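You operate a simulated robot arm through the tools that you are given. There is no shell and no other tool. Be economical: measure what you need, move in short steps, check, and stop when the job is done.

Carry out the task below with a simulated robot arm. There is one attempt and no reset: what you move stays moved.

Task
Put three of the blue spacers from the worktop under the peg panel on the mill end of the tube bench. Then take the collared tube on the top of the rear-end stand and put it away on the top of the steel table. Then close the middle cupboard door. Then take the small lug and leave it on the shield card. Then take the blue tube block and put it on top of the carton of sleeves. Then fetch the 34.9 tube block from the top of the wooden block and set it on the shelf under the steel table. Then take the blue striped angle block and leave it on the left end of the steel wall bench. Then fetch the wing nut from the top of the alignment table and set it on the mill end of the tube bench. Then pull the upper right drawer open. Keep to this order. Set down upright: collared tube, small lug.

The check looks at the end state, three seconds after you hand in, the way a careful person would. Anything else that was tipped, shoved, dropped, spilled or broken makes it a failure.

Robot
A 6-joint arm with a two-finger parallel gripper on a trunk, on a base that drives. Base frame: it is fixed to the floor where the robot stands at the start and does not move with it; the origin is under the middle of the robot, x ahead of it, y to its left, z up. Lengths are in mm, angles in degrees, forces in N, time in s.
Its first joint turns from -166.0 to 166.0 degrees. Places, roughly: blue spacer (4x4x2 cm) [600, 200, 900]; blue striped angle block [-4000, 750, 500]; blue tube block [-1000, 1500, 750]; collared tube [-2000, 3250, 1000]; left end of the steel wall bench [-5500, 3200, 900]; middle cupboard door [100, -1700, 500]; mill end of the tube bench [-900, 1500, 900]; shelf under the steel table [-5000, 3400, 300]; shield card [-1250, -3500, 1000]; small lug (7x4x5 cm) [600, -200, 900]; top of the steel table [-5000, 3400, 800]; tube block [-2250, 500, 1000]; upper right drawer [500, -2300, 800]; wing nut (7x3x3 cm) [-2500, -2100, 900]. Payload 4.1 kg.
The TCP is the grasp point between the finger pads, 23 mm short of the fingertips. In the tool frame z runs along the fingers and y along their closing line. Largest opening 94 mm; finger width 38, thickness 10; the body of the gripper, 54 by 96 mm, starts 39 mm behind the TCP.
Orientation is that of the tool frame in the base frame, as a unit quaternion [w, x, y, z]. With the fingers straight down and closing along the base's y, the tool's x points along the base's -x, its y along +y and its z along -z.

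Tools
- The arm moves only by the tool send_rows. Its argument "steps" is one flat list of numbers, 7 for each row, row after row: the shift along the tool's x, y, z in cm, then the turn, a rotation vector about the tool's x, y, z in degrees, then the opening, from 0 (shut) to 1 (fully open). In form: [tx, ty, tz, ax, ay, az, claw, tx, ty, tz, ax, ay, az, claw, ...]. A call has 1 to 10 rows; each row shifts and turns the commanded pose from where the row before left it, along the tool's axes as they then stand. Rows are played at 5 a second. More than 50 mm and 8.6 degrees between two rows, or a gripper value outside its range, and nothing of the call is played. A pose out of reach is approached as far as the arm can. The call stops where the force on the tool passes 40 N (or 10 N more than at its start, if that is more) or the arm is blocked; 0.2 s more then pass. Each finger travels about 45 mm/s and halts on what it meets, pressing with about 28 N; the grip force reading is that of the motor and also rises with nothing between the fingers. The clock runs only during rows and for 0.2 s after the last one: add rows that do not move to give the fingers time. The reply holds the time, the measured pose of the TCP, the force on the tool along the base axes, the opening and the grip force, in the units named above and with some noise, with the torque about the TCP (base axes, N m) and any sound that the robot's microphone picked up.
- Cameras (640 x 400 px; columns grow to the right, rows downward): "scene" is now at [20.3, 141, 1536.7]; the picture's right is [-0.30, -0.95, 0.00], its down [-0.65, 0.20, -0.73] and it looks along [0.70, -0.22, -0.68] (base axes); focal length 289 px, centre (320, 200). "wrist" rides on the gripper at [86, 16, -75] in the tool frame; the picture's right is [-0.18, 0.98, 0.00], its down [-0.58, -0.11, -0.81] and it looks along [-0.79, -0.15, 0.59] (tool axes); focal length 243 px, centre (320, 200). There is no depth. A picture from a camera that has moved, and an enlarged one, comes with that camera's place and axes in the base frame and with its lens.
- snapshot(camera): a new picture of that camera. It takes no simulated time.
- raise_lower(by): slides the trunk up (or, below 0, down) by that many mm; the arm and the scene camera ride with it, the base frame stays. It gives what a move gives, with no picture.
- roll_base(legs): drives the robot by 1 to 6 legs, each [ahead, turn to the left] in mm and degrees, along the robot's own axes; the way and the turn of a leg run together, so that a leg with both is an arc; at most 1500 mm and 180 degrees a leg. The arm and the cameras ride along, it lands a little off, and it stops where it bumps. It gives what a move gives.
- pan_tilt(pan, tilt): turns the head with the scene camera to pan (to the left, within 155 degrees either way) and tilt (down, from -29 to 69), counted from straight ahead of the robot. It gives what a move gives.
- inspect(camera, box): a new picture of the part [left, top, right, bottom] of that camera's present view, enlarged. It takes no simulated time.
- job_done(): hands the job in; it is judged then, once.

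Work in short steps. Places have to be worked out from the pictures, the camera data and where the tool is seen: move nearer, look again, correct. Check each grasp and each placing, and mend what went wrong. You have 525 turns and 308 pictures in all, those below and enlarged ones among them. Open the gripper and draw the arm clear of the work before you hand the job in, unless the task says otherwise.

The tools are called after "Call:" as a command line: name --argument value ..., lists and objects as JSON in quotes. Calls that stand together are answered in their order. send_rows: Moves the arm, as the interface text tells. Its arguments: {"type":"object","properties":{"steps":{"type":"array","items":{"type":"number"}}},"required":["steps"]} The other tools are called the same way: raise_lower (by) slides the trunk up or down; roll_base (legs) drives the base; pan_tilt (pan, tilt) turns the head that bears the scene camera; snapshot (camera) takes a picture; inspect (camera, box) takes an enlarged picture of a part of a camera's view; job_done () hands the job in.

At the start:

```text
t: 0.0
tcp_pos: [429.5, -0.0, 1231.1]
orientation: [0.0, -0.001, 1.0, -0.001]
force: [-0.1, 0.2, -0.3]
ft_torque: [-0.02, 0.01, -0.02]
gripper_width: 94.0
finger_force: 0.0
trunk travel left (down, up): [-500.0, 90.0]
robot x, y, heading: [-1.0, 0.0, -0.1]
head pan, tilt: [-17.3, 42.9]
```

scene: 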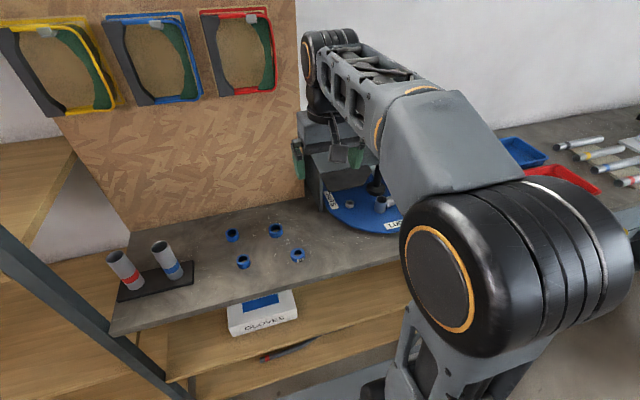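
wrist: 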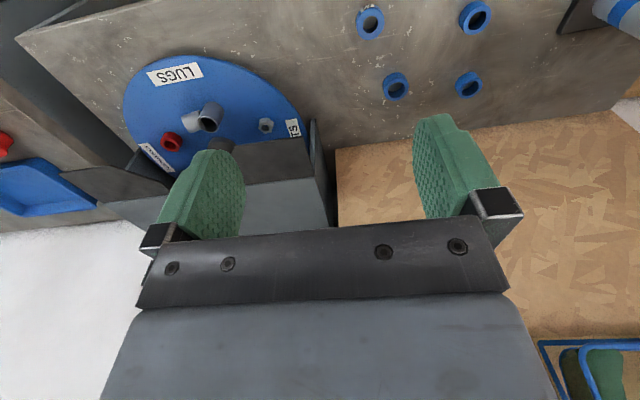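

I start with a closer look at the spacers and a look round toward the tube bench.

Call:
inspect --camera "scene" --box '[90, 180, 410, 380]'

Call:
pan_tilt --pan 120 --tilt 25

Call:
snapshot --camera "scene"

```text
2.00 times, centred on (250, 280) of scene
camera zoom: at [20.3, 141.0, 1536.7], right [-0.3, -0.95, 0.0], down [-0.65, 0.2, -0.73], along [0.7, -0.22, -0.68], focal length 578 px, centre (460, 40)
```

zoom: 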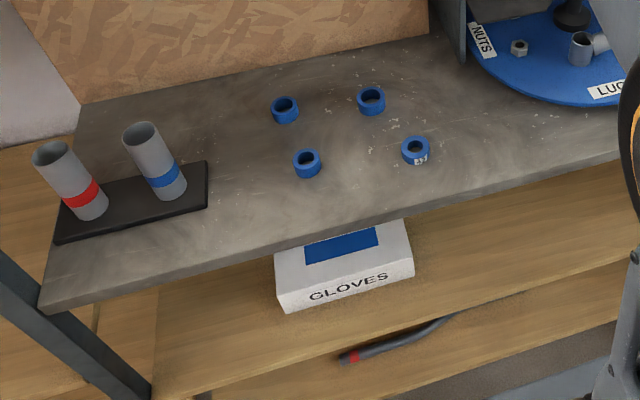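

```text
t: 2.2
tcp_pos: [430.6, 0.1, 1230.5]
orientation: [0.0, 0.0, 1.0, 0.0]
force: [0.3, 0.5, -0.7]
ft_torque: [-0.01, 0.0, 0.01]
gripper_width: 93.8
finger_force: 0.1
trunk travel left (down, up): [-500.0, 90.0]
robot x, y, heading: [0.2, -0.7, -0.2]
head pan, tilt: [120.0, 25.0]
```

```text
304 pictures are left
camera scene: at [-105.0, 245.4, 1564.2], right [0.87, 0.5, 0.0], down [0.21, -0.37, -0.91], along [-0.45, 0.79, -0.42], focal length 289 px, centre (320, 200)
```

scene: 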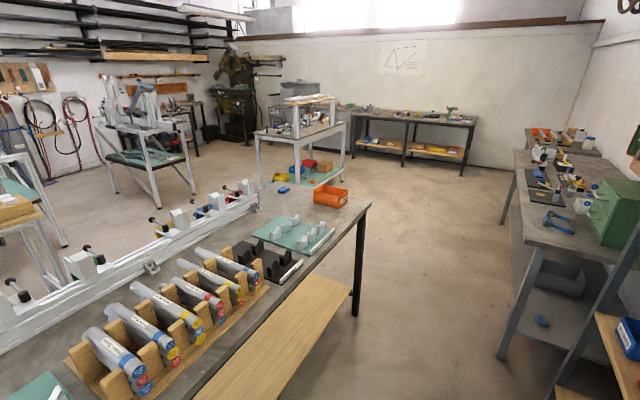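

The bench's front edge runs at about x=-563 and ends at y≈1610. I look at the spacers more closely, and down at the mill end.

Call:
inspect --camera "scene" --box '[200, 150, 400, 275]'

Call:
pan_tilt --pan -5 --tilt 55

Call:
snapshot --camera "scene"

Call:
inspect --camera "wrist" --box '[320, 0, 520, 125]'

```text
3.20 times, centred on (300, 212) of scene
camera zoom: at [-105.0, 245.4, 1564.2], right [0.87, 0.5, 0.0], down [0.21, -0.37, -0.91], along [-0.45, 0.79, -0.42], focal length 925 px, centre (384, 160)
```

zoom: 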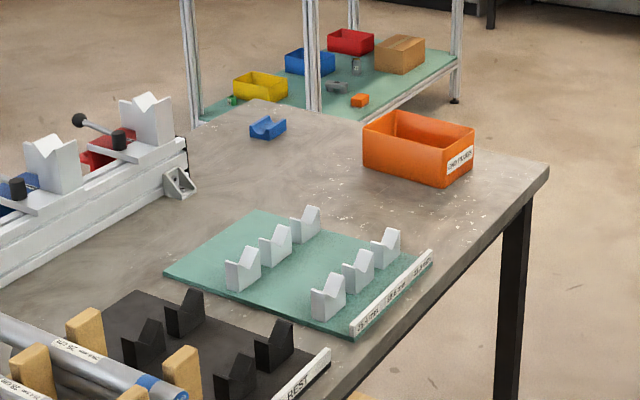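

```text
t: 4.2
tcp_pos: [429.8, 0.0, 1231.3]
orientation: [0.0, 0.0, 1.0, 0.0]
force: [-0.9, 0.1, -0.6]
ft_torque: [0.02, -0.02, 0.01]
gripper_width: 94.0
finger_force: 0.2
trunk travel left (down, up): [-500.0, 90.0]
robot x, y, heading: [-1.6, -2.4, -0.1]
head pan, tilt: [-5.0, 55.0]
```

```text
302 pictures are left
camera scene: at [12.9, 159.3, 1520.3], right [-0.09, -1.0, 0.0], down [-0.82, 0.07, -0.57], along [0.57, -0.05, -0.82], focal length 289 px, centre (320, 200)
```

scene: 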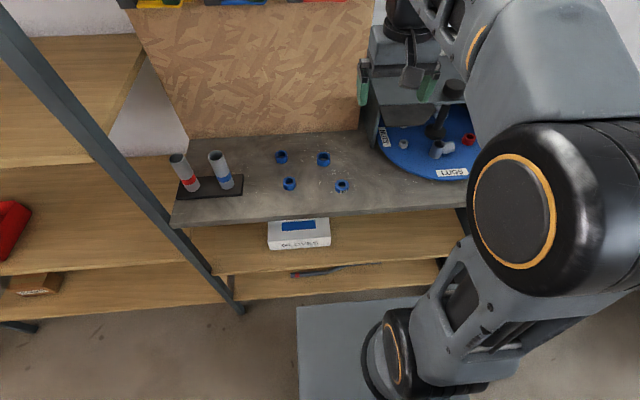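

```text
3.20 times, centred on (420, 62) of wrist
camera zoom: at [343.5, 16.9, 1305.2], right [0.18, 0.98, 0.0], down [0.58, -0.11, 0.81], along [0.79, -0.15, -0.59], focal length 776 px, centre (0, 640)
```

zoom: 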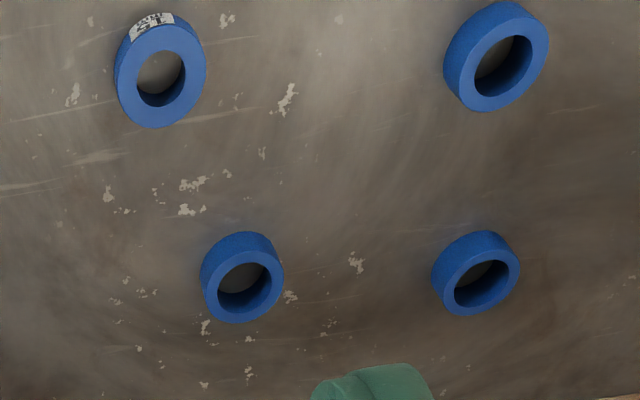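

The spacer at about (495,199), top z≈918, comes first. I hover over it and look again.

Call:
send_rows --steps '[-1.6, 5, 0, 0, 0, 0, 0.75, -1.6, 5, 0, 0, 0, 0, 0.75, -1.6, 5, 0, 0, 0, 0, 0.75, -1.6, 5, 0, 0, 0, 0, 0.75, 0, 0, 5, 0, 0, 0, 0.75, 0, 0, 5, 0, 0, 0, 0.75, 0, 0, 5, 0, 0, 0, 0.75, 0, 0, 5, 0, 0, 0, 0.75, 0, 0, 2, 0, 0, 0, 0.75, 0, 0, 0, 0, 0, 0, 0.75]'

Call:
snapshot --camera "wrist"

Call:
snapshot --camera "scene"

```text
refused: row 1 steps farther than a row can; nothing moved
```

```text
300 pictures are left
camera wrist: at [343.5, 16.9, 1305.2], right [0.18, 0.98, 0.0], down [0.58, -0.11, 0.81], along [0.79, -0.15, -0.59], focal length 243 px, centre (320, 200)
```

wrist: 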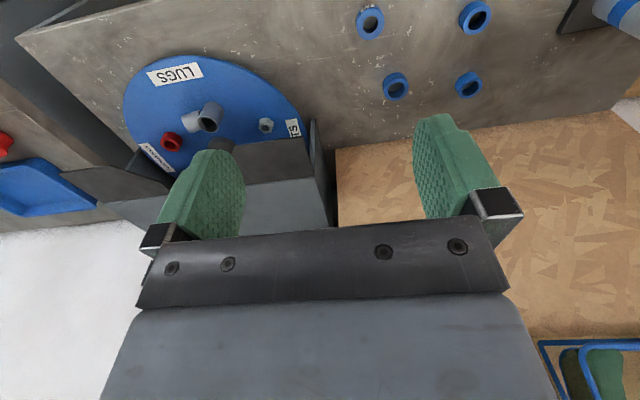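

```text
299 pictures are left
camera scene: at [12.9, 159.3, 1520.3], right [-0.09, -1.0, 0.0], down [-0.82, 0.07, -0.57], along [0.57, -0.05, -0.82], focal length 289 px, centre (320, 200)
```

scene: 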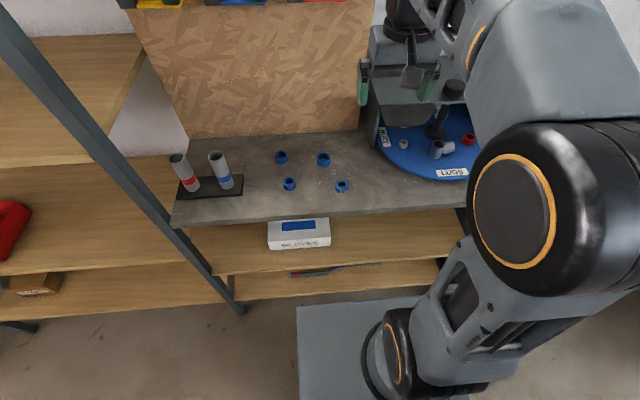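

The limit is on the norm of a row, so I redo the hover with smaller rows.

Call:
send_rows --steps '[-0.93, 2.86, 3.14, 0, 0, 0, 0.75, -0.93, 2.86, 3.14, 0, 0, 0, 0.75, -0.93, 2.86, 3.14, 0, 0, 0, 0.75, -0.93, 2.86, 3.14, 0, 0, 0, 0.75, -0.93, 2.86, 3.14, 0, 0, 0, 0.75, -0.93, 2.86, 3.14, 0, 0, 0, 0.75, -0.93, 2.86, 3.14, 0, 0, 0, 0.75, 0, 0, 0, 0, 0, 0, 0.75, 0, 0, 0, 0, 0, 0, 0.75]'

Call:
snapshot --camera "wrist"

Call:
snapshot --camera "scene"

```text
t: 6.2
tcp_pos: [495.2, 200.4, 1010.9]
orientation: [0.0, 0.0, 1.0, 0.0]
force: [-0.2, 0.3, 0.0]
ft_torque: [0.0, -0.02, 0.03]
gripper_width: 70.3
finger_force: 0.1
trunk travel left (down, up): [-500.0, 90.0]
robot x, y, heading: [0.5, 0.9, 0.2]
head pan, tilt: [-5.0, 55.0]
```

```text
298 pictures are left
camera wrist: at [408.1, 217.4, 1085.0], right [0.18, 0.98, 0.0], down [0.58, -0.11, 0.81], along [0.79, -0.15, -0.59], focal length 243 px, centre (320, 200)
```

wrist: 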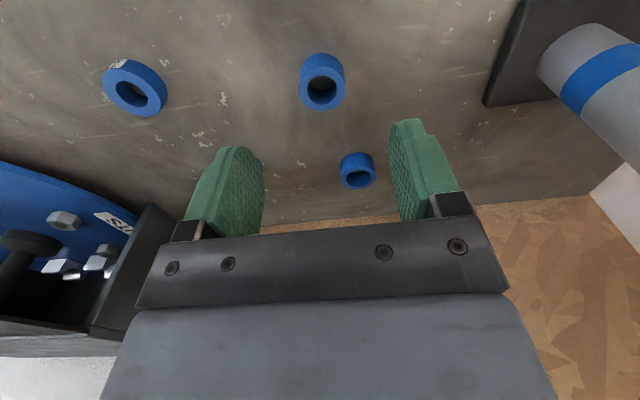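

```text
297 pictures are left
camera scene: at [12.8, 159.1, 1520.3], right [-0.09, -1.0, 0.0], down [-0.82, 0.07, -0.57], along [0.57, -0.05, -0.82], focal length 289 px, centre (320, 200)
```

scene: 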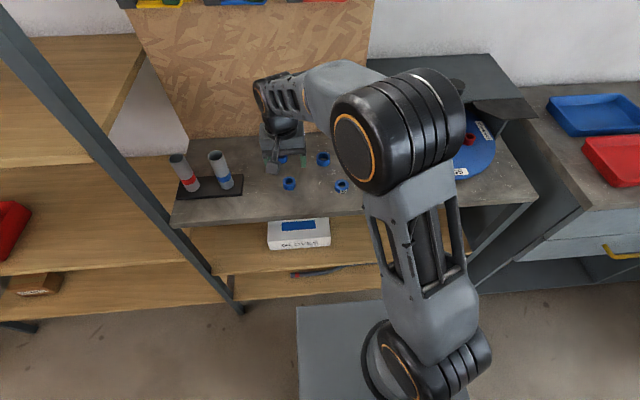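

The spacer measures about (501,202), so I shift a little and descend to TCP z≈924.

Call:
send_rows --steps '[-0.5, 0.1, 3, 0, 0, 0, 0.75, 0, 0, 3, 0, 0, 0, 0.75, 0, 0, 2.6, 0, 0, 0, 0.75, 0, 0, 0, 0, 0, 0, 0.75, 0, 0, 0, 0, 0, 0, 0.3, 0, 0, 0, 0, 0, 0, 0.3, 0, 0, 0, 0, 0, 0, 0.3]'

Call:
snapshot --camera "wrist"

```text
t: 7.8
tcp_pos: [498.8, 202.5, 925.3]
orientation: [0.002, 0.0, 1.0, 0.0]
force: [0.5, -0.1, 3.6]
ft_torque: [-0.09, 0.01, 0.02]
gripper_width: 32.7
finger_force: 28.1
trunk travel left (down, up): [-500.0, 90.0]
robot x, y, heading: [-0.4, -2.0, 0.1]
head pan, tilt: [-5.0, 55.0]
```

```text
296 pictures are left
camera wrist: at [412.9, 219.5, 1000.0], right [0.18, 0.98, 0.0], down [0.58, -0.11, 0.81], along [0.79, -0.15, -0.59], focal length 243 px, centre (320, 200)
```

wrist: 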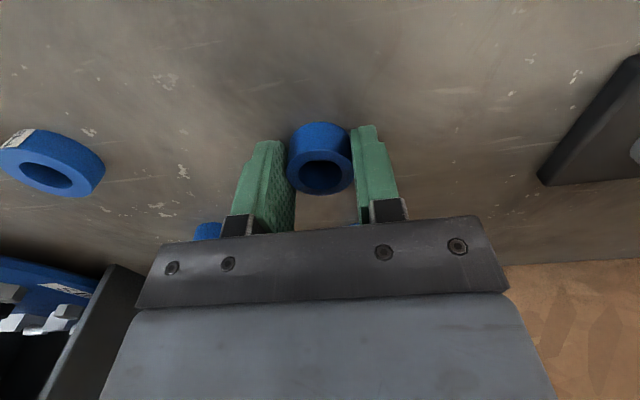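

Gripped at 32.7 mm wide. I lift and check.

Call:
send_rows --steps '[0, 0, -4, 0, 0, 0, 0.3, 0, 0, -5, 0, 0, 0, 0.3, 0, 0, -5, 0, 0, 0, 0.3, 0, 0, -5, 0, 0, 0, 0.3, 0, 0, -5, 0, 0, 0, 0.3, 0, 0, 0, 0, 0, 0, 0.3]'

Call:
snapshot --camera "wrist"

Call:
pan_tilt --pan 75 --tilt 35

Call:
snapshot --camera "scene"

```text
t: 9.2
tcp_pos: [499.0, 199.6, 1166.8]
orientation: [0.0, 0.0, 1.0, 0.0]
force: [0.2, 0.1, -0.2]
ft_torque: [-0.04, 0.0, 0.01]
gripper_width: 32.3
finger_force: 27.8
trunk travel left (down, up): [-500.0, 90.0]
robot x, y, heading: [0.6, -2.6, 0.1]
head pan, tilt: [-5.0, 55.0]
```

```text
295 pictures are left
camera wrist: at [412.5, 216.8, 1240.6], right [0.18, 0.98, 0.0], down [0.58, -0.11, 0.81], along [0.79, -0.15, -0.59], focal length 243 px, centre (320, 200)
```

wrist: 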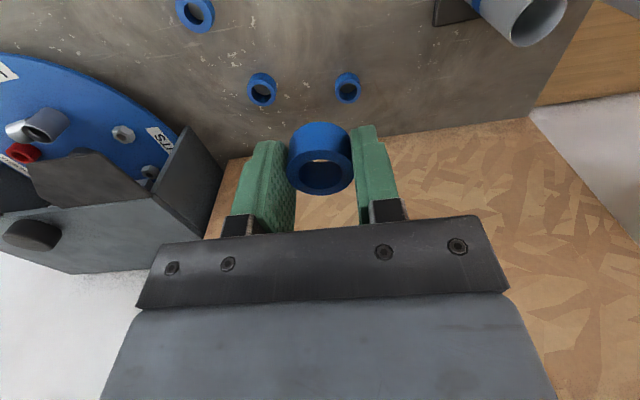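

```text
t: 10.8
tcp_pos: [500.2, 200.3, 1166.1]
orientation: [0.0, 0.0, 1.0, -0.001]
force: [-0.4, 0.2, 0.5]
ft_torque: [0.0, 0.03, 0.04]
gripper_width: 32.5
finger_force: 28.4
trunk travel left (down, up): [-500.0, 90.0]
robot x, y, heading: [-1.9, -5.4, -0.4]
head pan, tilt: [75.0, 35.0]
```

```text
294 pictures are left
camera scene: at [-36.0, 250.7, 1548.5], right [0.97, -0.26, 0.0], down [-0.15, -0.55, -0.82], along [0.21, 0.79, -0.57], focal length 289 px, centre (320, 200)
```

scene: 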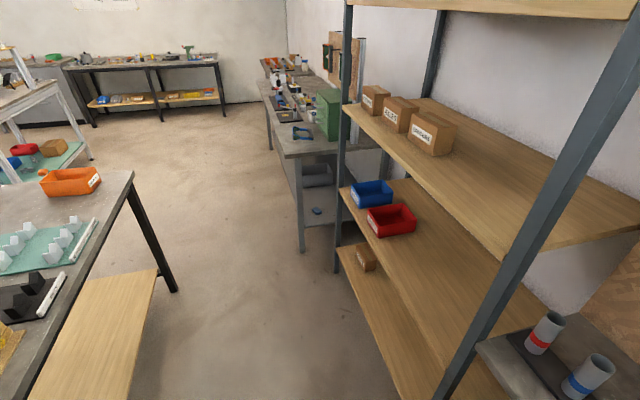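

The ring is held. I draw the arm in before the turn so it clears the shelf post near (415,507).

Call:
send_rows --steps '[2.8, -3.3, 0, 0, 0, 0, 0.3, 2.8, -3.3, 0, 0, 0, 0, 0.3, 2.8, -3.3, 0, 0, 0, 0, 0.3, 2.8, -3.3, 0, 0, 0, 0, 0.3, 2.8, -3.3, 0, 0, 0, 0, 0.3, 2.8, -3.3, 0, 0, 0, 0, 0.3]'

Call:
roll_base --legs '[[-80, 0], [0, 90], [1400, 0], [0, 90], [60, 0]]'

Call:
pan_tilt --pan 0 --tilt 45

Call:
snapshot --camera "scene"

Call:
snapshot --camera "wrist"

```text
t: 12.2
tcp_pos: [330.9, 2.7, 1164.6]
orientation: [0.0, 0.0, 1.0, 0.0]
force: [-0.2, 0.8, -1.2]
ft_torque: [0.0, -0.03, -0.01]
gripper_width: 32.3
finger_force: 27.7
trunk travel left (down, up): [-500.0, 90.0]
robot x, y, heading: [-2.7, 0.9, -0.1]
head pan, tilt: [75.0, 35.0]
```

```text
t: 28.1
tcp_pos: [-512.0, 1380.1, 1164.1]
orientation: [0.0, 1.0, 0.023, 0.0]
force: [0.5, 0.3, -0.3]
ft_torque: [0.0, 0.02, -0.01]
gripper_width: 32.3
finger_force: 28.4
trunk travel left (down, up): [-500.0, 90.0]
robot x, y, heading: [-181.9, 1399.2, -177.4]
head pan, tilt: [75.0, 35.0]
```

```text
t: 29.6
tcp_pos: [-512.8, 1380.6, 1164.9]
orientation: [0.0, 1.0, 0.023, 0.0]
force: [0.3, -0.6, -1.1]
ft_torque: [0.01, 0.02, 0.0]
gripper_width: 32.3
finger_force: 28.2
trunk travel left (down, up): [-500.0, 90.0]
robot x, y, heading: [-178.8, 1395.1, -177.2]
head pan, tilt: [0.0, 45.0]
```

```text
293 pictures are left
camera scene: at [-193.9, 1230.4, 1533.7], right [-0.05, 1.0, 0.0], down [0.71, 0.03, -0.71], along [-0.71, -0.03, -0.71], focal length 289 px, centre (320, 200)
```

scene: 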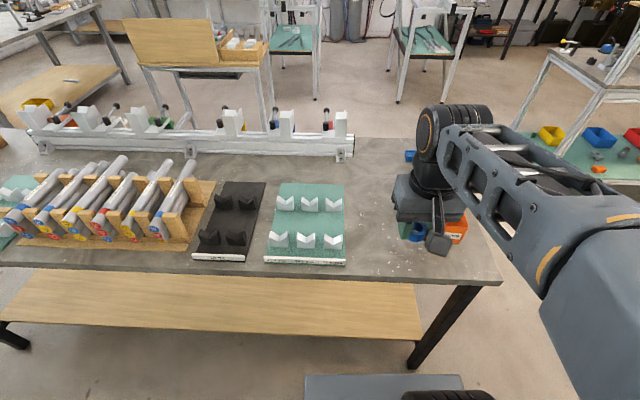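

```text
292 pictures are left
camera wrist: at [-425.1, 1368.8, 1238.6], right [-0.14, -0.99, 0.0], down [-0.59, 0.08, 0.81], along [-0.8, 0.11, -0.59], focal length 243 px, centre (320, 200)
```

wrist: 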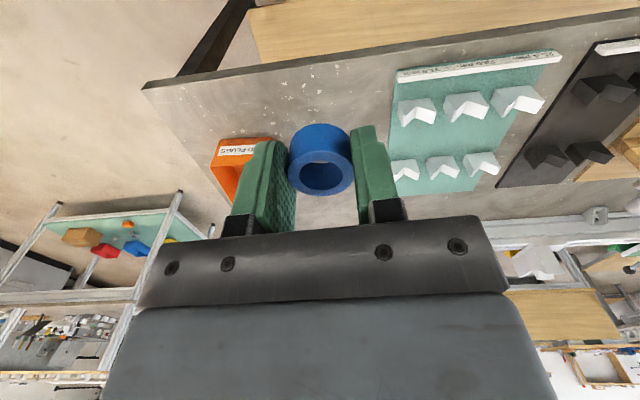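

Three views agree on the bench top at z≈840, front edge x≈-600 and end y≈1693. The mat ends at y≈1283 and the bin starts at y≈1485. I will put the spacers in a row along x at y≈1400, starting at x=-770.

Call:
send_rows --steps '[-4.27, -0.56, 0, 0, 0, 0, 0.3, -4.27, -0.56, 0, 0, 0, 0, 0.3, -4.27, -0.56, 0, 0, 0, 0, 0.3, -4.27, -0.56, 0, 0, 0, 0, 0.3, -4.27, -0.56, 0, 0, 0, 0, 0.3, -4.27, -0.56, 0, 0, 0, 0, 0.3, 0, 0, 5, 0, 0, 0, 0.3, 0, 0, 5, 0, 0, 0, 0.3, 0, 0, 5, 0, 0, 0, 0.3, 0, 0, 5, 0, 0, 0, 0.3]'

Call:
snapshot --camera "wrist"

Call:
pan_tilt --pan -15 --tilt 50

Call:
snapshot --camera "scene"

```text
t: 31.8
tcp_pos: [-769.9, 1400.8, 962.4]
orientation: [-0.001, 1.0, 0.023, -0.001]
force: [0.5, -0.1, 0.6]
ft_torque: [0.0, 0.03, -0.02]
gripper_width: 32.1
finger_force: 28.2
trunk travel left (down, up): [-500.0, 90.0]
robot x, y, heading: [-181.2, 1398.1, -177.3]
head pan, tilt: [0.0, 45.0]
```

```text
291 pictures are left
camera wrist: at [-683.0, 1389.5, 1036.8], right [-0.14, -0.99, 0.0], down [-0.58, 0.08, 0.81], along [-0.8, 0.11, -0.59], focal length 243 px, centre (320, 200)
```

wrist: 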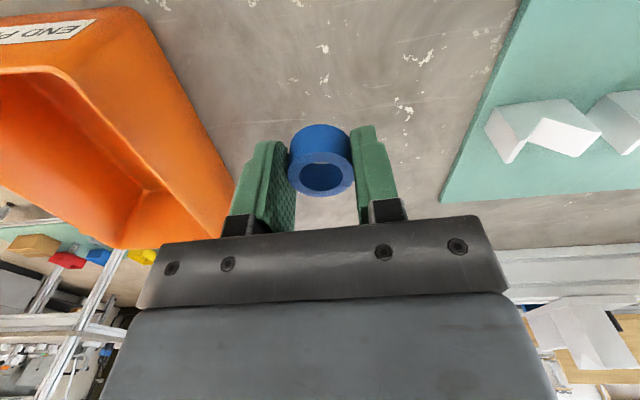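

```text
t: 32.6
tcp_pos: [-769.7, 1400.7, 962.2]
orientation: [0.0, 1.0, 0.023, -0.001]
force: [0.7, -0.2, -0.3]
ft_torque: [0.0, -0.01, 0.01]
gripper_width: 32.3
finger_force: 28.5
trunk travel left (down, up): [-500.0, 90.0]
robot x, y, heading: [-180.4, 1398.1, -177.3]
head pan, tilt: [-15.0, 50.0]
```

```text
290 pictures are left
camera scene: at [-187.9, 1250.6, 1526.8], right [0.21, 0.98, 0.0], down [0.75, -0.16, -0.64], along [-0.63, 0.14, -0.77], focal length 289 px, centre (320, 200)
```

scene: 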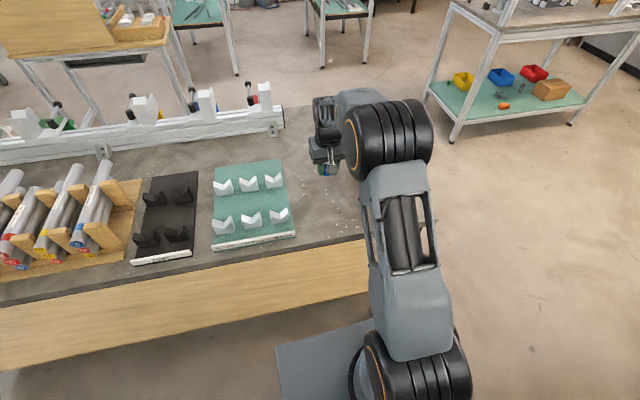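

The bin wall stands at y≈1484, so I have clearance. I descend, with small steps near contact.

Call:
send_rows --steps '[0, 0, 4, 0, 0, 0, 0.3, 0, 0, 3, 0, 0, 0, 0.3, 0, 0, 1.8, 0, 0, 0, 0.3, 0, 0, 0, 0, 0, 0, 0.3]'

Call:
send_rows --steps '[0, 0, 0.3, 0, 0, 0, 0.3, 0, 0, 0.3, 0, 0, 0, 0.3]'

Call:
snapshot --camera "wrist"

```text
t: 33.5
tcp_pos: [-773.8, 1402.0, 885.7]
orientation: [-0.001, 1.0, 0.022, -0.01]
force: [-0.7, 0.1, 18.3]
ft_torque: [0.0, -0.15, -0.01]
gripper_width: 32.5
finger_force: 27.8
trunk travel left (down, up): [-500.0, 90.0]
robot x, y, heading: [-181.4, 1397.5, -177.5]
head pan, tilt: [-15.0, 50.0]
stopped in row 4: the force on the tool passed its limit (the readings are from after the stop); the commanded pose is now the measured one
```

```text
t: 34.0
tcp_pos: [-774.6, 1401.7, 884.9]
orientation: [0.0, 1.0, 0.023, -0.014]
force: [1.0, -0.7, 17.1]
ft_torque: [0.02, -0.24, -0.04]
gripper_width: 32.2
finger_force: 28.6
trunk travel left (down, up): [-500.0, 90.0]
robot x, y, heading: [-180.3, 1398.7, -177.5]
head pan, tilt: [-15.0, 50.0]
stopped in row 2: the force on the tool passed its limit (the readings are from after the stop); the commanded pose is now the measured one
```

```text
289 pictures are left
camera wrist: at [-686.5, 1390.7, 957.3], right [-0.14, -0.99, 0.0], down [-0.56, 0.08, 0.82], along [-0.81, 0.11, -0.57], focal length 243 px, centre (320, 200)
```

wrist: 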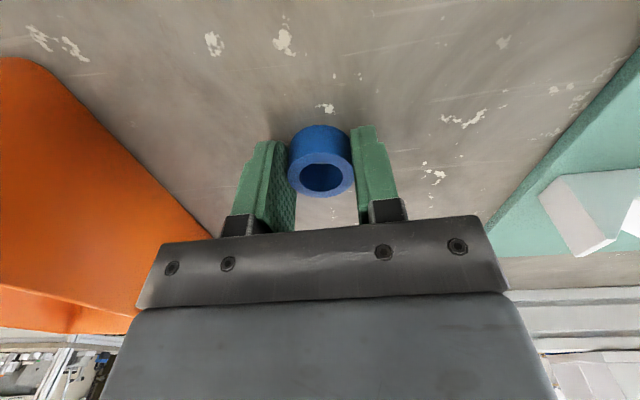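

Touchdown at TCP z≈886, so the bench is at about 861. I ease off, open, rise and undo the small tilt.

Call:
send_rows --steps '[0, 0, -0.1, 0, 0, 0, 0.3, 0, 0, 0, 0, 0, 0, 0.6, 0, 0, 0, 0, 0, 0, 0.6, 0, 0, -3, 0, 0, 0, 0.6, 0, 0, -5, 0, 1.6, 0, 0.6, 0, 0, -5, 0, 0, 0, 0.6, 0, 0, -5, 0, 0, 0, 0.6, 0, 0, -5, 0, 0, 0, 0.6, 0, 0, -5, 0, 0, 0, 0.6]'

Call:
snapshot --camera "wrist"

```text
t: 36.0
tcp_pos: [-774.4, 1400.5, 1166.1]
orientation: [0.0, 1.0, 0.022, 0.004]
force: [-0.2, 0.6, 0.0]
ft_torque: [0.0, -0.03, -0.01]
gripper_width: 56.2
finger_force: 0.1
trunk travel left (down, up): [-500.0, 90.0]
robot x, y, heading: [-182.0, 1399.1, -177.6]
head pan, tilt: [-15.0, 50.0]
```

```text
288 pictures are left
camera wrist: at [-688.7, 1389.0, 1241.3], right [-0.14, -0.99, 0.0], down [-0.59, 0.08, 0.8], along [-0.79, 0.11, -0.6], focal length 243 px, centre (320, 200)
```

wrist: 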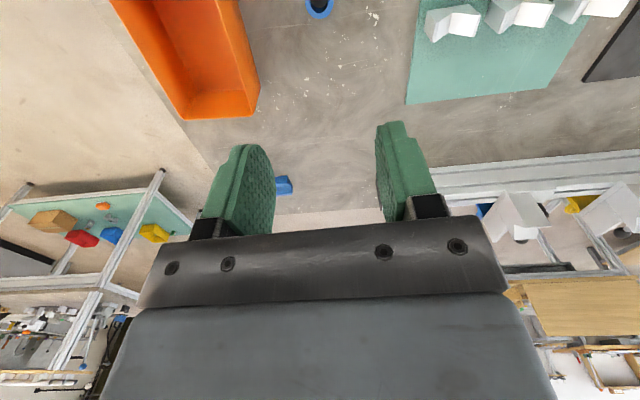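

The first spacer stands where it should. I draw the arm in and drive back to the worktop.

Call:
send_rows --steps '[4.4, 0.4, 0, 0, 0, 0, 0.75, 4.4, 0.4, 0, 0, 0, 0, 0.75, 4.4, 0.4, 0, 0, 0, 0, 0.75, 4.4, 0.4, 0, 0, 0, 0, 0.75, 4.4, 0.4, 0, 0, 0, 0, 0.75, 4.4, 0.4, 0, 0, 0, 0, 0.75]'

Call:
roll_base --legs '[[-110, 0], [0, 90], [1270, 0], [0, 87.5]]'

Call:
snapshot --camera "wrist"

```text
t: 37.4
tcp_pos: [-511.1, 1390.2, 1165.4]
orientation: [-0.002, 1.0, 0.023, 0.003]
force: [0.6, -0.9, -0.8]
ft_torque: [-0.02, -0.03, -0.02]
gripper_width: 70.6
finger_force: 0.0
trunk travel left (down, up): [-500.0, 90.0]
robot x, y, heading: [-182.4, 1399.1, -177.3]
head pan, tilt: [-15.0, 50.0]
```

```text
t: 52.0
tcp_pos: [290.5, 142.2, 1164.3]
orientation: [-0.002, 0.006, 1.0, 0.0]
force: [-0.4, 0.6, 0.3]
ft_torque: [0.04, -0.03, -0.02]
gripper_width: 70.6
finger_force: 0.2
trunk travel left (down, up): [-500.0, 90.0]
robot x, y, heading: [-39.5, 156.5, -0.7]
head pan, tilt: [-15.0, 50.0]
```

```text
287 pictures are left
camera wrist: at [204.4, 161.0, 1239.6], right [0.2, 0.98, 0.0], down [0.58, -0.11, 0.8], along [0.79, -0.16, -0.6], focal length 243 px, centre (320, 200)
```

wrist: 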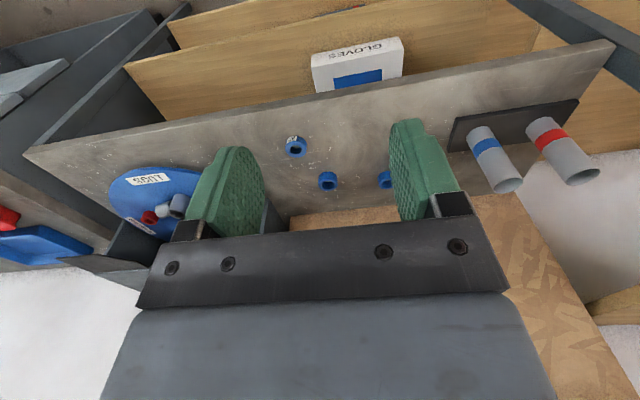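

I close up 40 mm and hover over the spacer at (575,102).

Call:
roll_base --legs '[[40, 0]]'

Call:
send_rows --steps '[-3.5, -0.57, 2.2, 0, 0, 0, 0.75, -3.5, -0.57, 2.2, 0, 0, 0, 0.75, -3.5, -0.57, 2.2, 0, 0, 0, 0.75, -3.5, -0.57, 2.2, 0, 0, 0, 0.75, -3.5, -0.57, 2.2, 0, 0, 0, 0.75, -3.5, -0.57, 2.2, 0, 0, 0, 0.75, -3.5, -0.57, 2.2, 0, 0, 0, 0.75, 0, 0, 0, 0, 0, 0, 0.75]'

Call:
snapshot --camera "wrist"

```text
t: 52.9
tcp_pos: [328.7, 142.4, 1164.8]
orientation: [-0.003, 0.006, 1.0, -0.001]
force: [0.3, 0.4, -0.2]
ft_torque: [0.01, -0.03, -0.03]
gripper_width: 70.4
finger_force: 0.1
trunk travel left (down, up): [-500.0, 90.0]
robot x, y, heading: [0.6, 153.4, -0.4]
head pan, tilt: [-15.0, 50.0]
```

```text
t: 54.6
tcp_pos: [573.8, 99.8, 1008.3]
orientation: [-0.004, 0.006, 1.0, -0.001]
force: [-1.1, 1.2, 0.0]
ft_torque: [0.02, 0.01, -0.02]
gripper_width: 70.7
finger_force: 0.1
trunk travel left (down, up): [-500.0, 90.0]
robot x, y, heading: [0.6, 151.6, -0.9]
head pan, tilt: [-15.0, 50.0]
```

```text
286 pictures are left
camera wrist: at [488.0, 117.6, 1082.2], right [0.2, 0.98, 0.0], down [0.58, -0.11, 0.8], along [0.79, -0.16, -0.6], focal length 243 px, centre (320, 200)
```

wrist: 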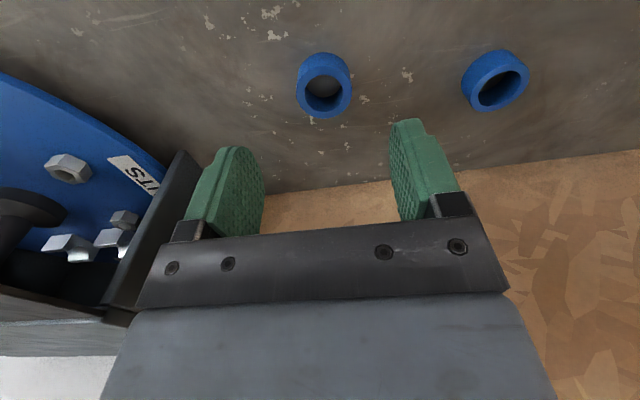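

This matches the view before the first good grasp, so I use the same small correction and descend.

Call:
send_rows --steps '[-0.4, 0.2, 3, 0, 0, 0, 0.75, 0, 0, 3, 0, 0, 0, 0.75, 0, 0, 2.4, 0, 0, 0, 0.75, 0, 0, 0, 0, 0, 0, 0.75, 0, 0, 0, 0, 0, 0, 0.3, 0, 0, 0, 0, 0, 0, 0.3, 0, 0, 0, 0, 0, 0, 0.3]'

Call:
send_rows --steps '[0, 0, -4, 0, 0, 0, 0.3, 0, 0, -5, 0, 0, 0, 0.3, 0, 0, -5, 0, 0, 0, 0.3, 0, 0, -5, 0, 0, 0, 0.3, 0, 0, -5, 0, 0, 0, 0.3, 0, 0, 0, 0, 0, 0, 0.3]'

Call:
snapshot --camera "wrist"

```text
t: 56.2
tcp_pos: [576.8, 101.3, 924.5]
orientation: [-0.003, 0.007, 1.0, -0.001]
force: [-0.4, -0.2, -0.4]
ft_torque: [-0.01, 0.01, 0.0]
gripper_width: 38.6
finger_force: 28.2
trunk travel left (down, up): [-500.0, 90.0]
robot x, y, heading: [-0.7, 153.3, -0.6]
head pan, tilt: [-15.0, 50.0]
```

```text
t: 57.6
tcp_pos: [577.5, 102.3, 1165.1]
orientation: [-0.003, 0.006, 1.0, 0.0]
force: [-0.2, -0.5, -0.1]
ft_torque: [-0.05, 0.0, 0.02]
gripper_width: 38.7
finger_force: 28.0
trunk travel left (down, up): [-500.0, 90.0]
robot x, y, heading: [-3.4, 148.5, -0.6]
head pan, tilt: [-15.0, 50.0]
```

```text
285 pictures are left
camera wrist: at [492.1, 119.9, 1239.9], right [0.2, 0.98, 0.0], down [0.59, -0.11, 0.8], along [0.79, -0.16, -0.6], focal length 243 px, centre (320, 200)
```

wrist: 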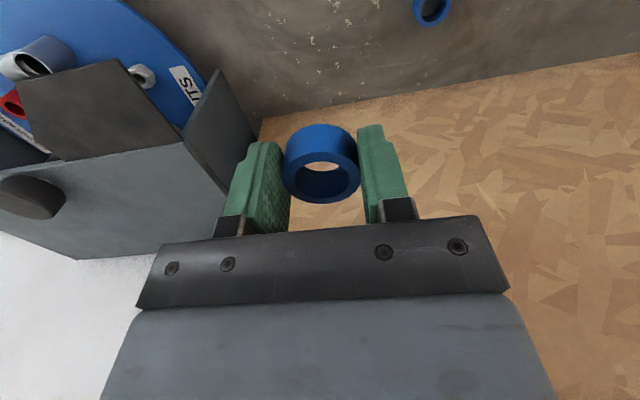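

This ring is 38.6 mm wide while the first was 32.4. I inspect the two left on the worktop to see whether there are different kinds.

Call:
pan_tilt --pan -8 --tilt 55

Call:
inspect --camera "scene" --box '[220, 120, 380, 220]'

Call:
inspect --camera "wrist" --box '[360, 0, 480, 75]'

```text
t: 58.3
tcp_pos: [578.1, 102.0, 1163.6]
orientation: [-0.004, 0.006, 1.0, 0.0]
force: [-0.2, -0.1, -1.0]
ft_torque: [0.01, -0.01, 0.0]
gripper_width: 38.5
finger_force: 28.2
trunk travel left (down, up): [-500.0, 90.0]
robot x, y, heading: [-2.2, 155.8, -0.6]
head pan, tilt: [-8.0, 55.0]
```

```text
4.00 times, centred on (300, 170) of scene
camera zoom: at [12.6, 308.3, 1520.3], right [-0.15, -0.99, 0.0], down [-0.81, 0.12, -0.57], along [0.57, -0.09, -0.82], focal length 1156 px, centre (400, 320)
```

zoom: 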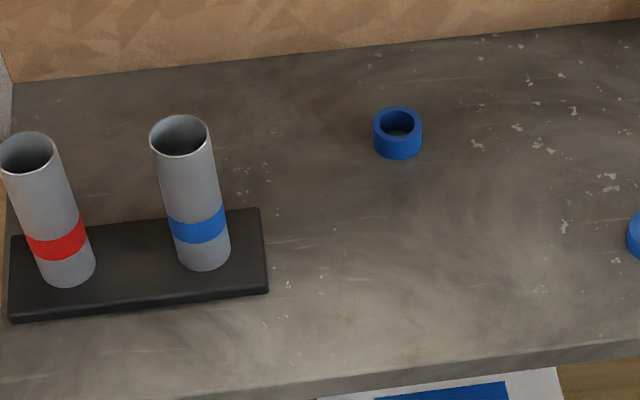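

```text
5.33 times, centred on (420, 38) of wrist
camera zoom: at [492.3, 119.8, 1239.3], right [0.2, 0.98, 0.0], down [0.59, -0.11, 0.8], along [0.79, -0.16, -0.6], focal length 1294 px, centre (-213, 1067)
```

zoom: 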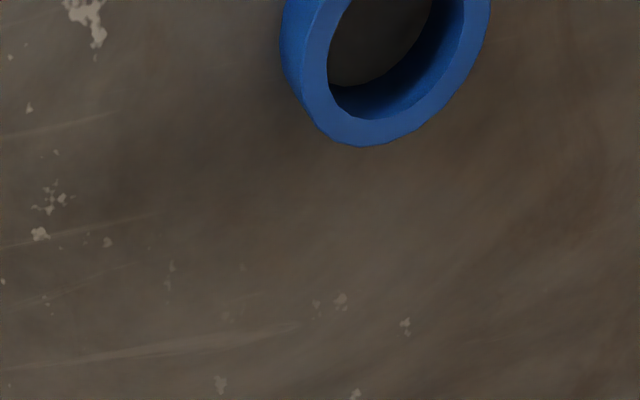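

Call:
inspect --camera "scene" --box '[320, 130, 420, 193]'

```text
6.35 times, centred on (370, 162) of scene
camera zoom: at [12.6, 308.3, 1520.3], right [-0.15, -0.99, 0.0], down [-0.81, 0.12, -0.57], along [0.57, -0.09, -0.82], focal length 1835 px, centre (2, 444)
```

zoom: 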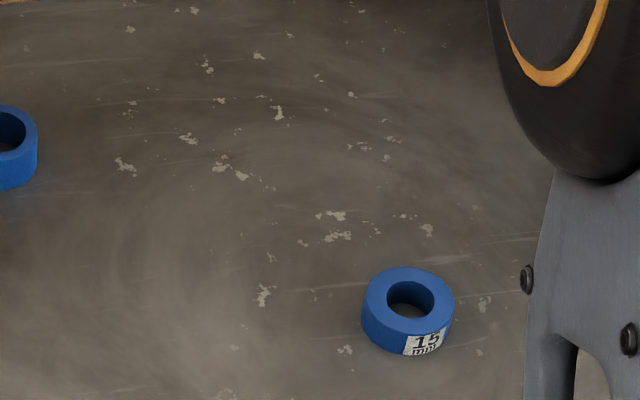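

The rings vary somewhat in size and only one carries a "15 mm" label, so they are all blue spacers. I carry this one over.

Call:
send_rows --steps '[4.2, 0.8, 0, 0, 0, 0, 0.3, 4.2, 0.8, 0, 0, 0, 0, 0.3, 4.2, 0.8, 0, 0, 0, 0, 0.3, 4.2, 0.8, 0, 0, 0, 0, 0.3, 4.2, 0.8, 0, 0, 0, 0, 0.3, 4.2, 0.8, 0, 0, 0, 0, 0.3]'

Call:
roll_base --legs '[[-80, 0], [0, 90.6], [1250, 0], [0, 90], [80, 0]]'

Call:
snapshot --camera "wrist"

```text
t: 59.7
tcp_pos: [326.2, 155.3, 1167.3]
orientation: [-0.004, 0.005, 1.0, -0.001]
force: [-0.3, 0.7, -0.3]
ft_torque: [0.0, 0.0, 0.0]
gripper_width: 38.7
finger_force: 27.7
trunk travel left (down, up): [-500.0, 90.0]
robot x, y, heading: [-3.6, 154.7, -0.4]
head pan, tilt: [-8.0, 55.0]
```

```text
t: 75.1
tcp_pos: [-455.5, 1432.0, 1166.4]
orientation: [-0.001, 1.0, -0.009, 0.003]
force: [-0.7, 0.1, -0.6]
ft_torque: [0.05, 0.0, -0.02]
gripper_width: 38.6
finger_force: 28.1
trunk travel left (down, up): [-500.0, 90.0]
robot x, y, heading: [-130.0, 1428.7, 179.0]
head pan, tilt: [-8.0, 55.0]
```

```text
281 pictures are left
camera wrist: at [-371.2, 1415.2, 1241.9], right [-0.2, -0.98, 0.0], down [-0.58, 0.12, 0.8], along [-0.79, 0.16, -0.6], focal length 243 px, centre (320, 200)
```

wrist: 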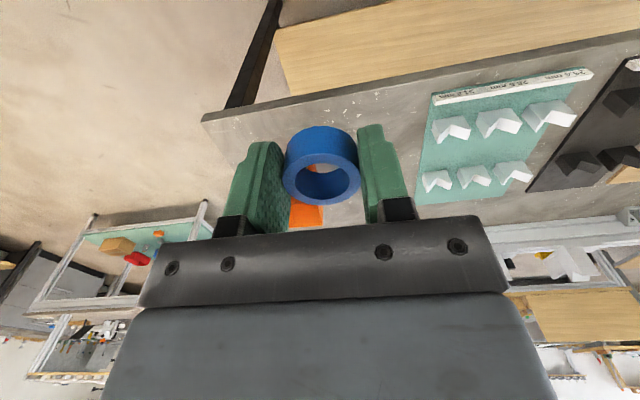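

Target for the second is (-716,1400). I move over and partly down.

Call:
send_rows --steps '[-4.32, 0.61, 0, 0, 0, 0, 0.3, -4.32, 0.61, 0, 0, 0, 0, 0.3, -4.32, 0.61, 0, 0, 0, 0, 0.3, -4.32, 0.61, 0, 0, 0, 0, 0.3, -4.32, 0.61, 0, 0, 0, 0, 0.3, -4.32, 0.61, 0, 0, 0, 0, 0.3, 0, 0, 5, 0, 0, 0, 0.3, 0, 0, 5, 0, 0, 0, 0.3, 0, 0, 5, 0, 0, 0, 0.3, 0, 0, 4, 0, 0, 0, 0.3]'

Call:
snapshot --camera "wrist"

```text
t: 77.3
tcp_pos: [-717.6, 1402.2, 974.5]
orientation: [-0.001, 1.0, -0.009, 0.004]
force: [0.6, 0.1, -0.7]
ft_torque: [-0.02, 0.0, -0.01]
gripper_width: 38.5
finger_force: 28.5
trunk travel left (down, up): [-500.0, 90.0]
robot x, y, heading: [-124.2, 1430.3, 178.8]
head pan, tilt: [-8.0, 55.0]
```

```text
280 pictures are left
camera wrist: at [-631.6, 1384.9, 1049.5], right [-0.2, -0.98, 0.0], down [-0.58, 0.12, 0.8], along [-0.79, 0.16, -0.6], focal length 243 px, centre (320, 200)
```

wrist: 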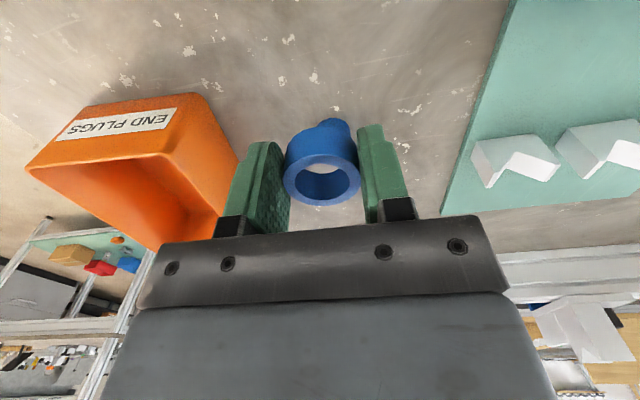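

Spacer 1 is seen 60 mm further on, clear of this one. I descend to the contact height.

Call:
send_rows --steps '[0, 0, 4, 0, 0, 0, 0.3, 0, 0, 3, 0, 0, 0, 0.3, 0, 0, 1, 0, 0, 0, 0.3, 0, 0, 0.3, 0, 0, 0, 0.3, 0, 0, 0.3, 0, 0, 0, 0.3, 0, 0, 0, 0, 0, 0, 0.3]'

```text
t: 78.7
tcp_pos: [-714.5, 1400.5, 889.5]
orientation: [-0.001, 1.0, -0.009, 0.003]
force: [0.5, 0.3, -0.8]
ft_torque: [0.02, -0.02, 0.0]
gripper_width: 38.4
finger_force: 28.4
trunk travel left (down, up): [-500.0, 90.0]
robot x, y, heading: [-129.8, 1429.4, 179.0]
head pan, tilt: [-8.0, 55.0]
```

Call:
send_rows --steps '[0, 0, 0.2, 0, 0, 0, 0.3, 0, 0, 0.2, 0, 0, 0, 0.3, 0, 0, 0, 0, 0, 0, 0.3]'

```text
t: 79.5
tcp_pos: [-714.4, 1399.7, 885.2]
orientation: [-0.001, 1.0, -0.01, 0.004]
force: [0.1, -0.9, 0.4]
ft_torque: [-0.02, -0.01, 0.02]
gripper_width: 38.3
finger_force: 28.6
trunk travel left (down, up): [-500.0, 90.0]
robot x, y, heading: [-131.2, 1430.9, 179.1]
head pan, tilt: [-8.0, 55.0]
```

Call:
send_rows --steps '[0, 0, 0.15, 0, 0, 0, 0.3, 0, 0, 0.15, 0, 0, 0, 0.3, 0, 0, 0, 0, 0, 0, 0.3]'

```text
t: 80.3
tcp_pos: [-714.2, 1400.3, 883.9]
orientation: [-0.001, 1.0, -0.009, 0.002]
force: [0.4, -2.9, 13.6]
ft_torque: [-0.08, -0.02, 0.03]
gripper_width: 38.4
finger_force: 28.1
trunk travel left (down, up): [-500.0, 90.0]
robot x, y, heading: [-127.6, 1432.0, 178.9]
head pan, tilt: [-8.0, 55.0]
```

Contact at 884. I open, rise and check.

Call:
send_rows --steps '[0, 0, 0, 0, 0, 0, 0.65, 0, 0, 0, 0, 0, 0, 0.65, 0, 0, 0, 0, 0, 0, 0.65, 0, 0, -3, 0, 0, 0, 0.65, 0, 0, -5, 0, 0, 0, 0.65, 0, 0, -5, 0, 0, 0, 0.65, 0, 0, -5, 0, 0, 0, 0.65, 0, 0, -5, 0, 0, 0, 0.65, 0, 0, -5, 0, 0, 0, 0.65]'

Call:
send_rows --steps '[4.3, -0.6, 0, 0, 0, 0, 0.75, 4.3, -0.6, 0, 0, 0, 0, 0.75, 4.3, -0.6, 0, 0, 0, 0, 0.75, 4.3, -0.6, 0, 0, 0, 0, 0.75, 4.3, -0.6, 0, 0, 0, 0, 0.75, 4.3, -0.6, 0, 0, 0, 0, 0.75]'

Call:
snapshot --camera "wrist"

```text
t: 82.3
tcp_pos: [-713.2, 1403.2, 1162.9]
orientation: [0.0, 1.0, -0.009, 0.004]
force: [0.5, -0.1, 0.5]
ft_torque: [0.0, 0.01, 0.05]
gripper_width: 61.2
finger_force: 0.1
trunk travel left (down, up): [-500.0, 90.0]
robot x, y, heading: [-129.5, 1431.4, 178.9]
head pan, tilt: [-8.0, 55.0]
```

```text
t: 83.7
tcp_pos: [-455.2, 1432.0, 1164.4]
orientation: [-0.001, 1.0, -0.009, 0.002]
force: [-0.2, 0.8, 0.1]
ft_torque: [0.01, -0.03, 0.0]
gripper_width: 70.6
finger_force: 0.1
trunk travel left (down, up): [-500.0, 90.0]
robot x, y, heading: [-123.9, 1433.8, 178.7]
head pan, tilt: [-8.0, 55.0]
```

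```text
279 pictures are left
camera wrist: at [-369.7, 1414.6, 1239.8], right [-0.2, -0.98, 0.0], down [-0.58, 0.12, 0.8], along [-0.79, 0.16, -0.6], focal length 243 px, centre (320, 200)
```

wrist: 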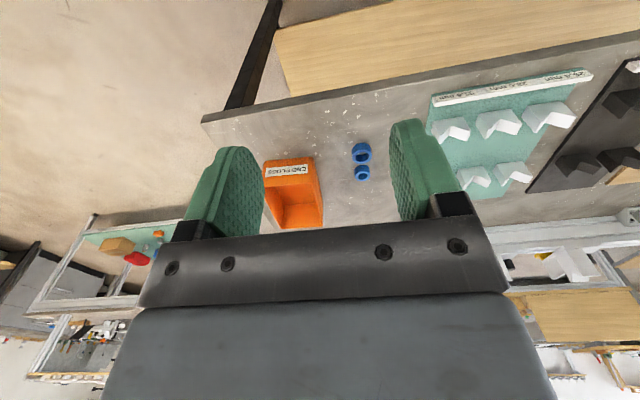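

Both stand upright. Back for the third spacer at (593,220).

Call:
roll_base --legs '[[-55, 0], [0, 92.7], [1240, 0], [0, 88.5], [50, 0]]'

Call:
snapshot --camera "wrist"

```text
t: 98.7
tcp_pos: [360.5, 200.4, 1163.8]
orientation: [-0.004, -0.01, 1.0, -0.001]
force: [0.7, -0.5, 0.0]
ft_torque: [-0.03, 0.0, -0.02]
gripper_width: 70.2
finger_force: 0.2
trunk travel left (down, up): [-500.0, 90.0]
robot x, y, heading: [33.4, 185.9, 0.9]
head pan, tilt: [-8.0, 55.0]
```

```text
278 pictures are left
camera wrist: at [274.1, 216.1, 1239.6], right [0.17, 0.99, 0.0], down [0.59, -0.1, 0.8], along [0.79, -0.13, -0.6], focal length 243 px, centre (320, 200)
```

wrist: 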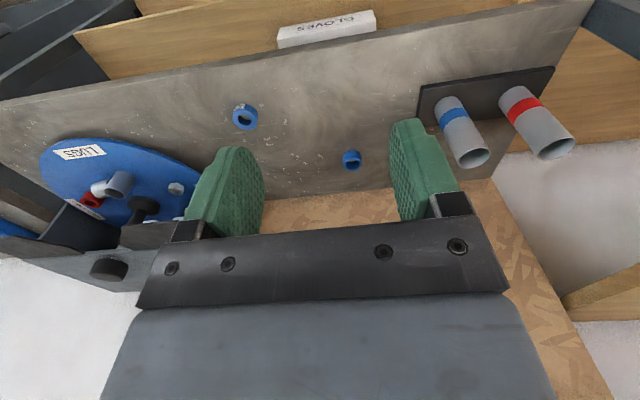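

Call:
send_rows --steps '[-3.35, 0.26, 2.2, 0, 0, 0, 0.75, -3.35, 0.26, 2.2, 0, 0, 0, 0.75, -3.35, 0.26, 2.2, 0, 0, 0, 0.75, -3.35, 0.26, 2.2, 0, 0, 0, 0.75, -3.35, 0.26, 2.2, 0, 0, 0, 0.75, -3.35, 0.26, 2.2, 0, 0, 0, 0.75, -3.35, 0.26, 2.2, 0, 0, 0, 0.75, 0, 0, 0, 0, 0, 0, 0.75]'

Call:
snapshot --camera "wrist"

```text
t: 100.5
tcp_pos: [592.7, 225.3, 1008.4]
orientation: [-0.003, -0.01, 1.0, -0.001]
force: [0.3, 0.6, -0.7]
ft_torque: [0.0, 0.02, 0.0]
gripper_width: 70.6
finger_force: 0.1
trunk travel left (down, up): [-500.0, 90.0]
robot x, y, heading: [26.8, 189.4, 1.1]
head pan, tilt: [-8.0, 55.0]
```

```text
277 pictures are left
camera wrist: at [506.1, 239.8, 1083.4], right [0.17, 0.99, 0.0], down [0.59, -0.1, 0.8], along [0.79, -0.13, -0.6], focal length 243 px, centre (320, 200)
```

wrist: 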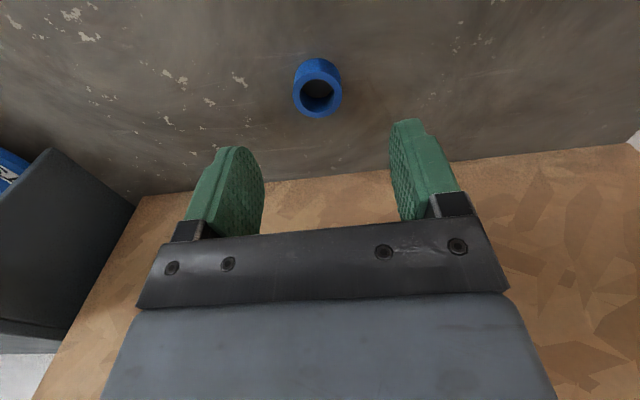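

Call:
send_rows --steps '[-0.6, 0, 3, 0, 0, 0, 0.75, 0, 0, 3, 0, 0, 0, 0.75, 0, 0, 2.4, 0, 0, 0, 0.75, 0, 0, 0, 0, 0, 0, 0.75, 0, 0, 0, 0, 0, 0, 0.25, 0, 0, 0, 0, 0, 0, 0.25, 0, 0, 0, 0, 0, 0, 0.25]'

Call:
send_rows --steps '[0, 0, -4, 0, 0, 0, 0.25, 0, 0, -5, 0, 0, 0, 0.25, 0, 0, -5, 0, 0, 0, 0.25, 0, 0, -5, 0, 0, 0, 0.25, 0, 0, -5, 0, 0, 0, 0.25, 0, 0, 0, 0, 0, 0, 0.25]'

Call:
snapshot --camera "wrist"

```text
t: 102.1
tcp_pos: [599.2, 222.7, 926.2]
orientation: [-0.003, -0.009, 1.0, 0.0]
force: [-0.1, -0.4, -0.7]
ft_torque: [0.0, -0.01, 0.01]
gripper_width: 34.4
finger_force: 28.6
trunk travel left (down, up): [-500.0, 90.0]
robot x, y, heading: [30.5, 186.3, 1.0]
head pan, tilt: [-8.0, 55.0]
```

```text
t: 103.5
tcp_pos: [602.1, 223.0, 1166.2]
orientation: [-0.004, -0.01, 1.0, -0.001]
force: [-0.9, -0.2, -0.1]
ft_torque: [0.03, -0.04, 0.04]
gripper_width: 34.3
finger_force: 28.4
trunk travel left (down, up): [-500.0, 90.0]
robot x, y, heading: [33.1, 189.5, 1.0]
head pan, tilt: [-8.0, 55.0]
```

```text
276 pictures are left
camera wrist: at [515.7, 238.9, 1240.1], right [0.17, 0.99, 0.0], down [0.59, -0.1, 0.8], along [0.79, -0.13, -0.6], focal length 243 px, centre (320, 200)
```

wrist: 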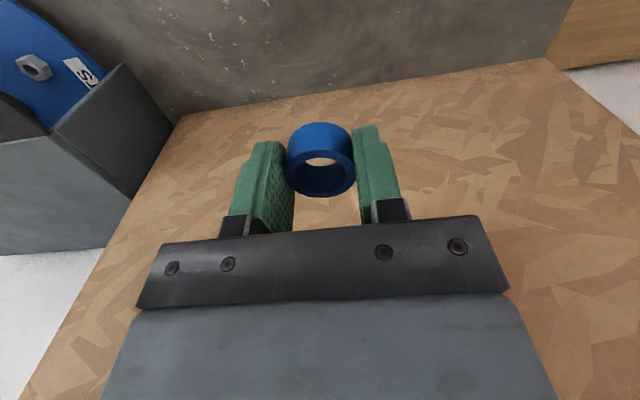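

Third spacer held. I retract and drive to the tube bench.

Call:
send_rows --steps '[4.4, -0.5, 0, 0, 0, 0, 0.25, 4.4, -0.5, 0, 0, 0, 0, 0.25, 4.4, -0.5, 0, 0, 0, 0, 0.25, 4.4, -0.5, 0, 0, 0, 0, 0.25, 4.4, -0.5, 0, 0, 0, 0, 0.25, 4.4, -0.5, 0, 0, 0, 0, 0.25]'

Call:
roll_base --legs '[[-110, 0], [0, 89], [1210, 0], [0, 90], [60, 0]]'

Call:
snapshot --camera "wrist"

```text
t: 104.9
tcp_pos: [336.7, 188.6, 1167.0]
orientation: [-0.004, -0.009, 1.0, -0.001]
force: [0.1, -1.0, -0.9]
ft_torque: [-0.02, 0.0, 0.0]
gripper_width: 34.4
finger_force: 28.0
trunk travel left (down, up): [-500.0, 90.0]
robot x, y, heading: [28.9, 188.3, 0.9]
head pan, tilt: [-8.0, 55.0]
```

```text
t: 119.9
tcp_pos: [-404.2, 1393.9, 1167.3]
orientation: [0.0, 1.0, -0.004, 0.004]
force: [-0.1, -0.3, -0.4]
ft_torque: [0.05, -0.03, 0.0]
gripper_width: 34.4
finger_force: 27.9
trunk travel left (down, up): [-500.0, 90.0]
robot x, y, heading: [-95.4, 1383.5, 179.7]
head pan, tilt: [-8.0, 55.0]
```

```text
275 pictures are left
camera wrist: at [-317.1, 1377.1, 1241.7], right [-0.19, -0.98, 0.0], down [-0.59, 0.11, 0.8], along [-0.79, 0.15, -0.6], focal length 243 px, centre (320, 200)
```

wrist: 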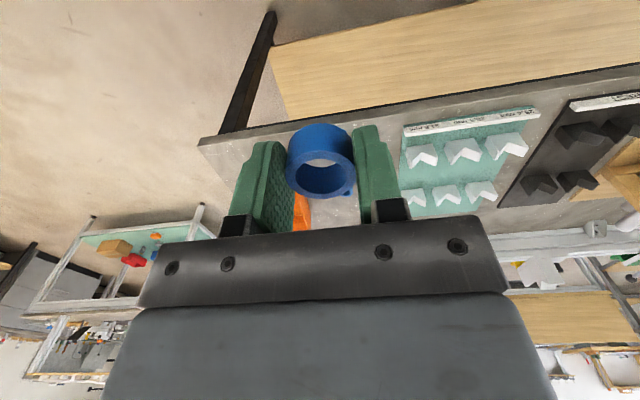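

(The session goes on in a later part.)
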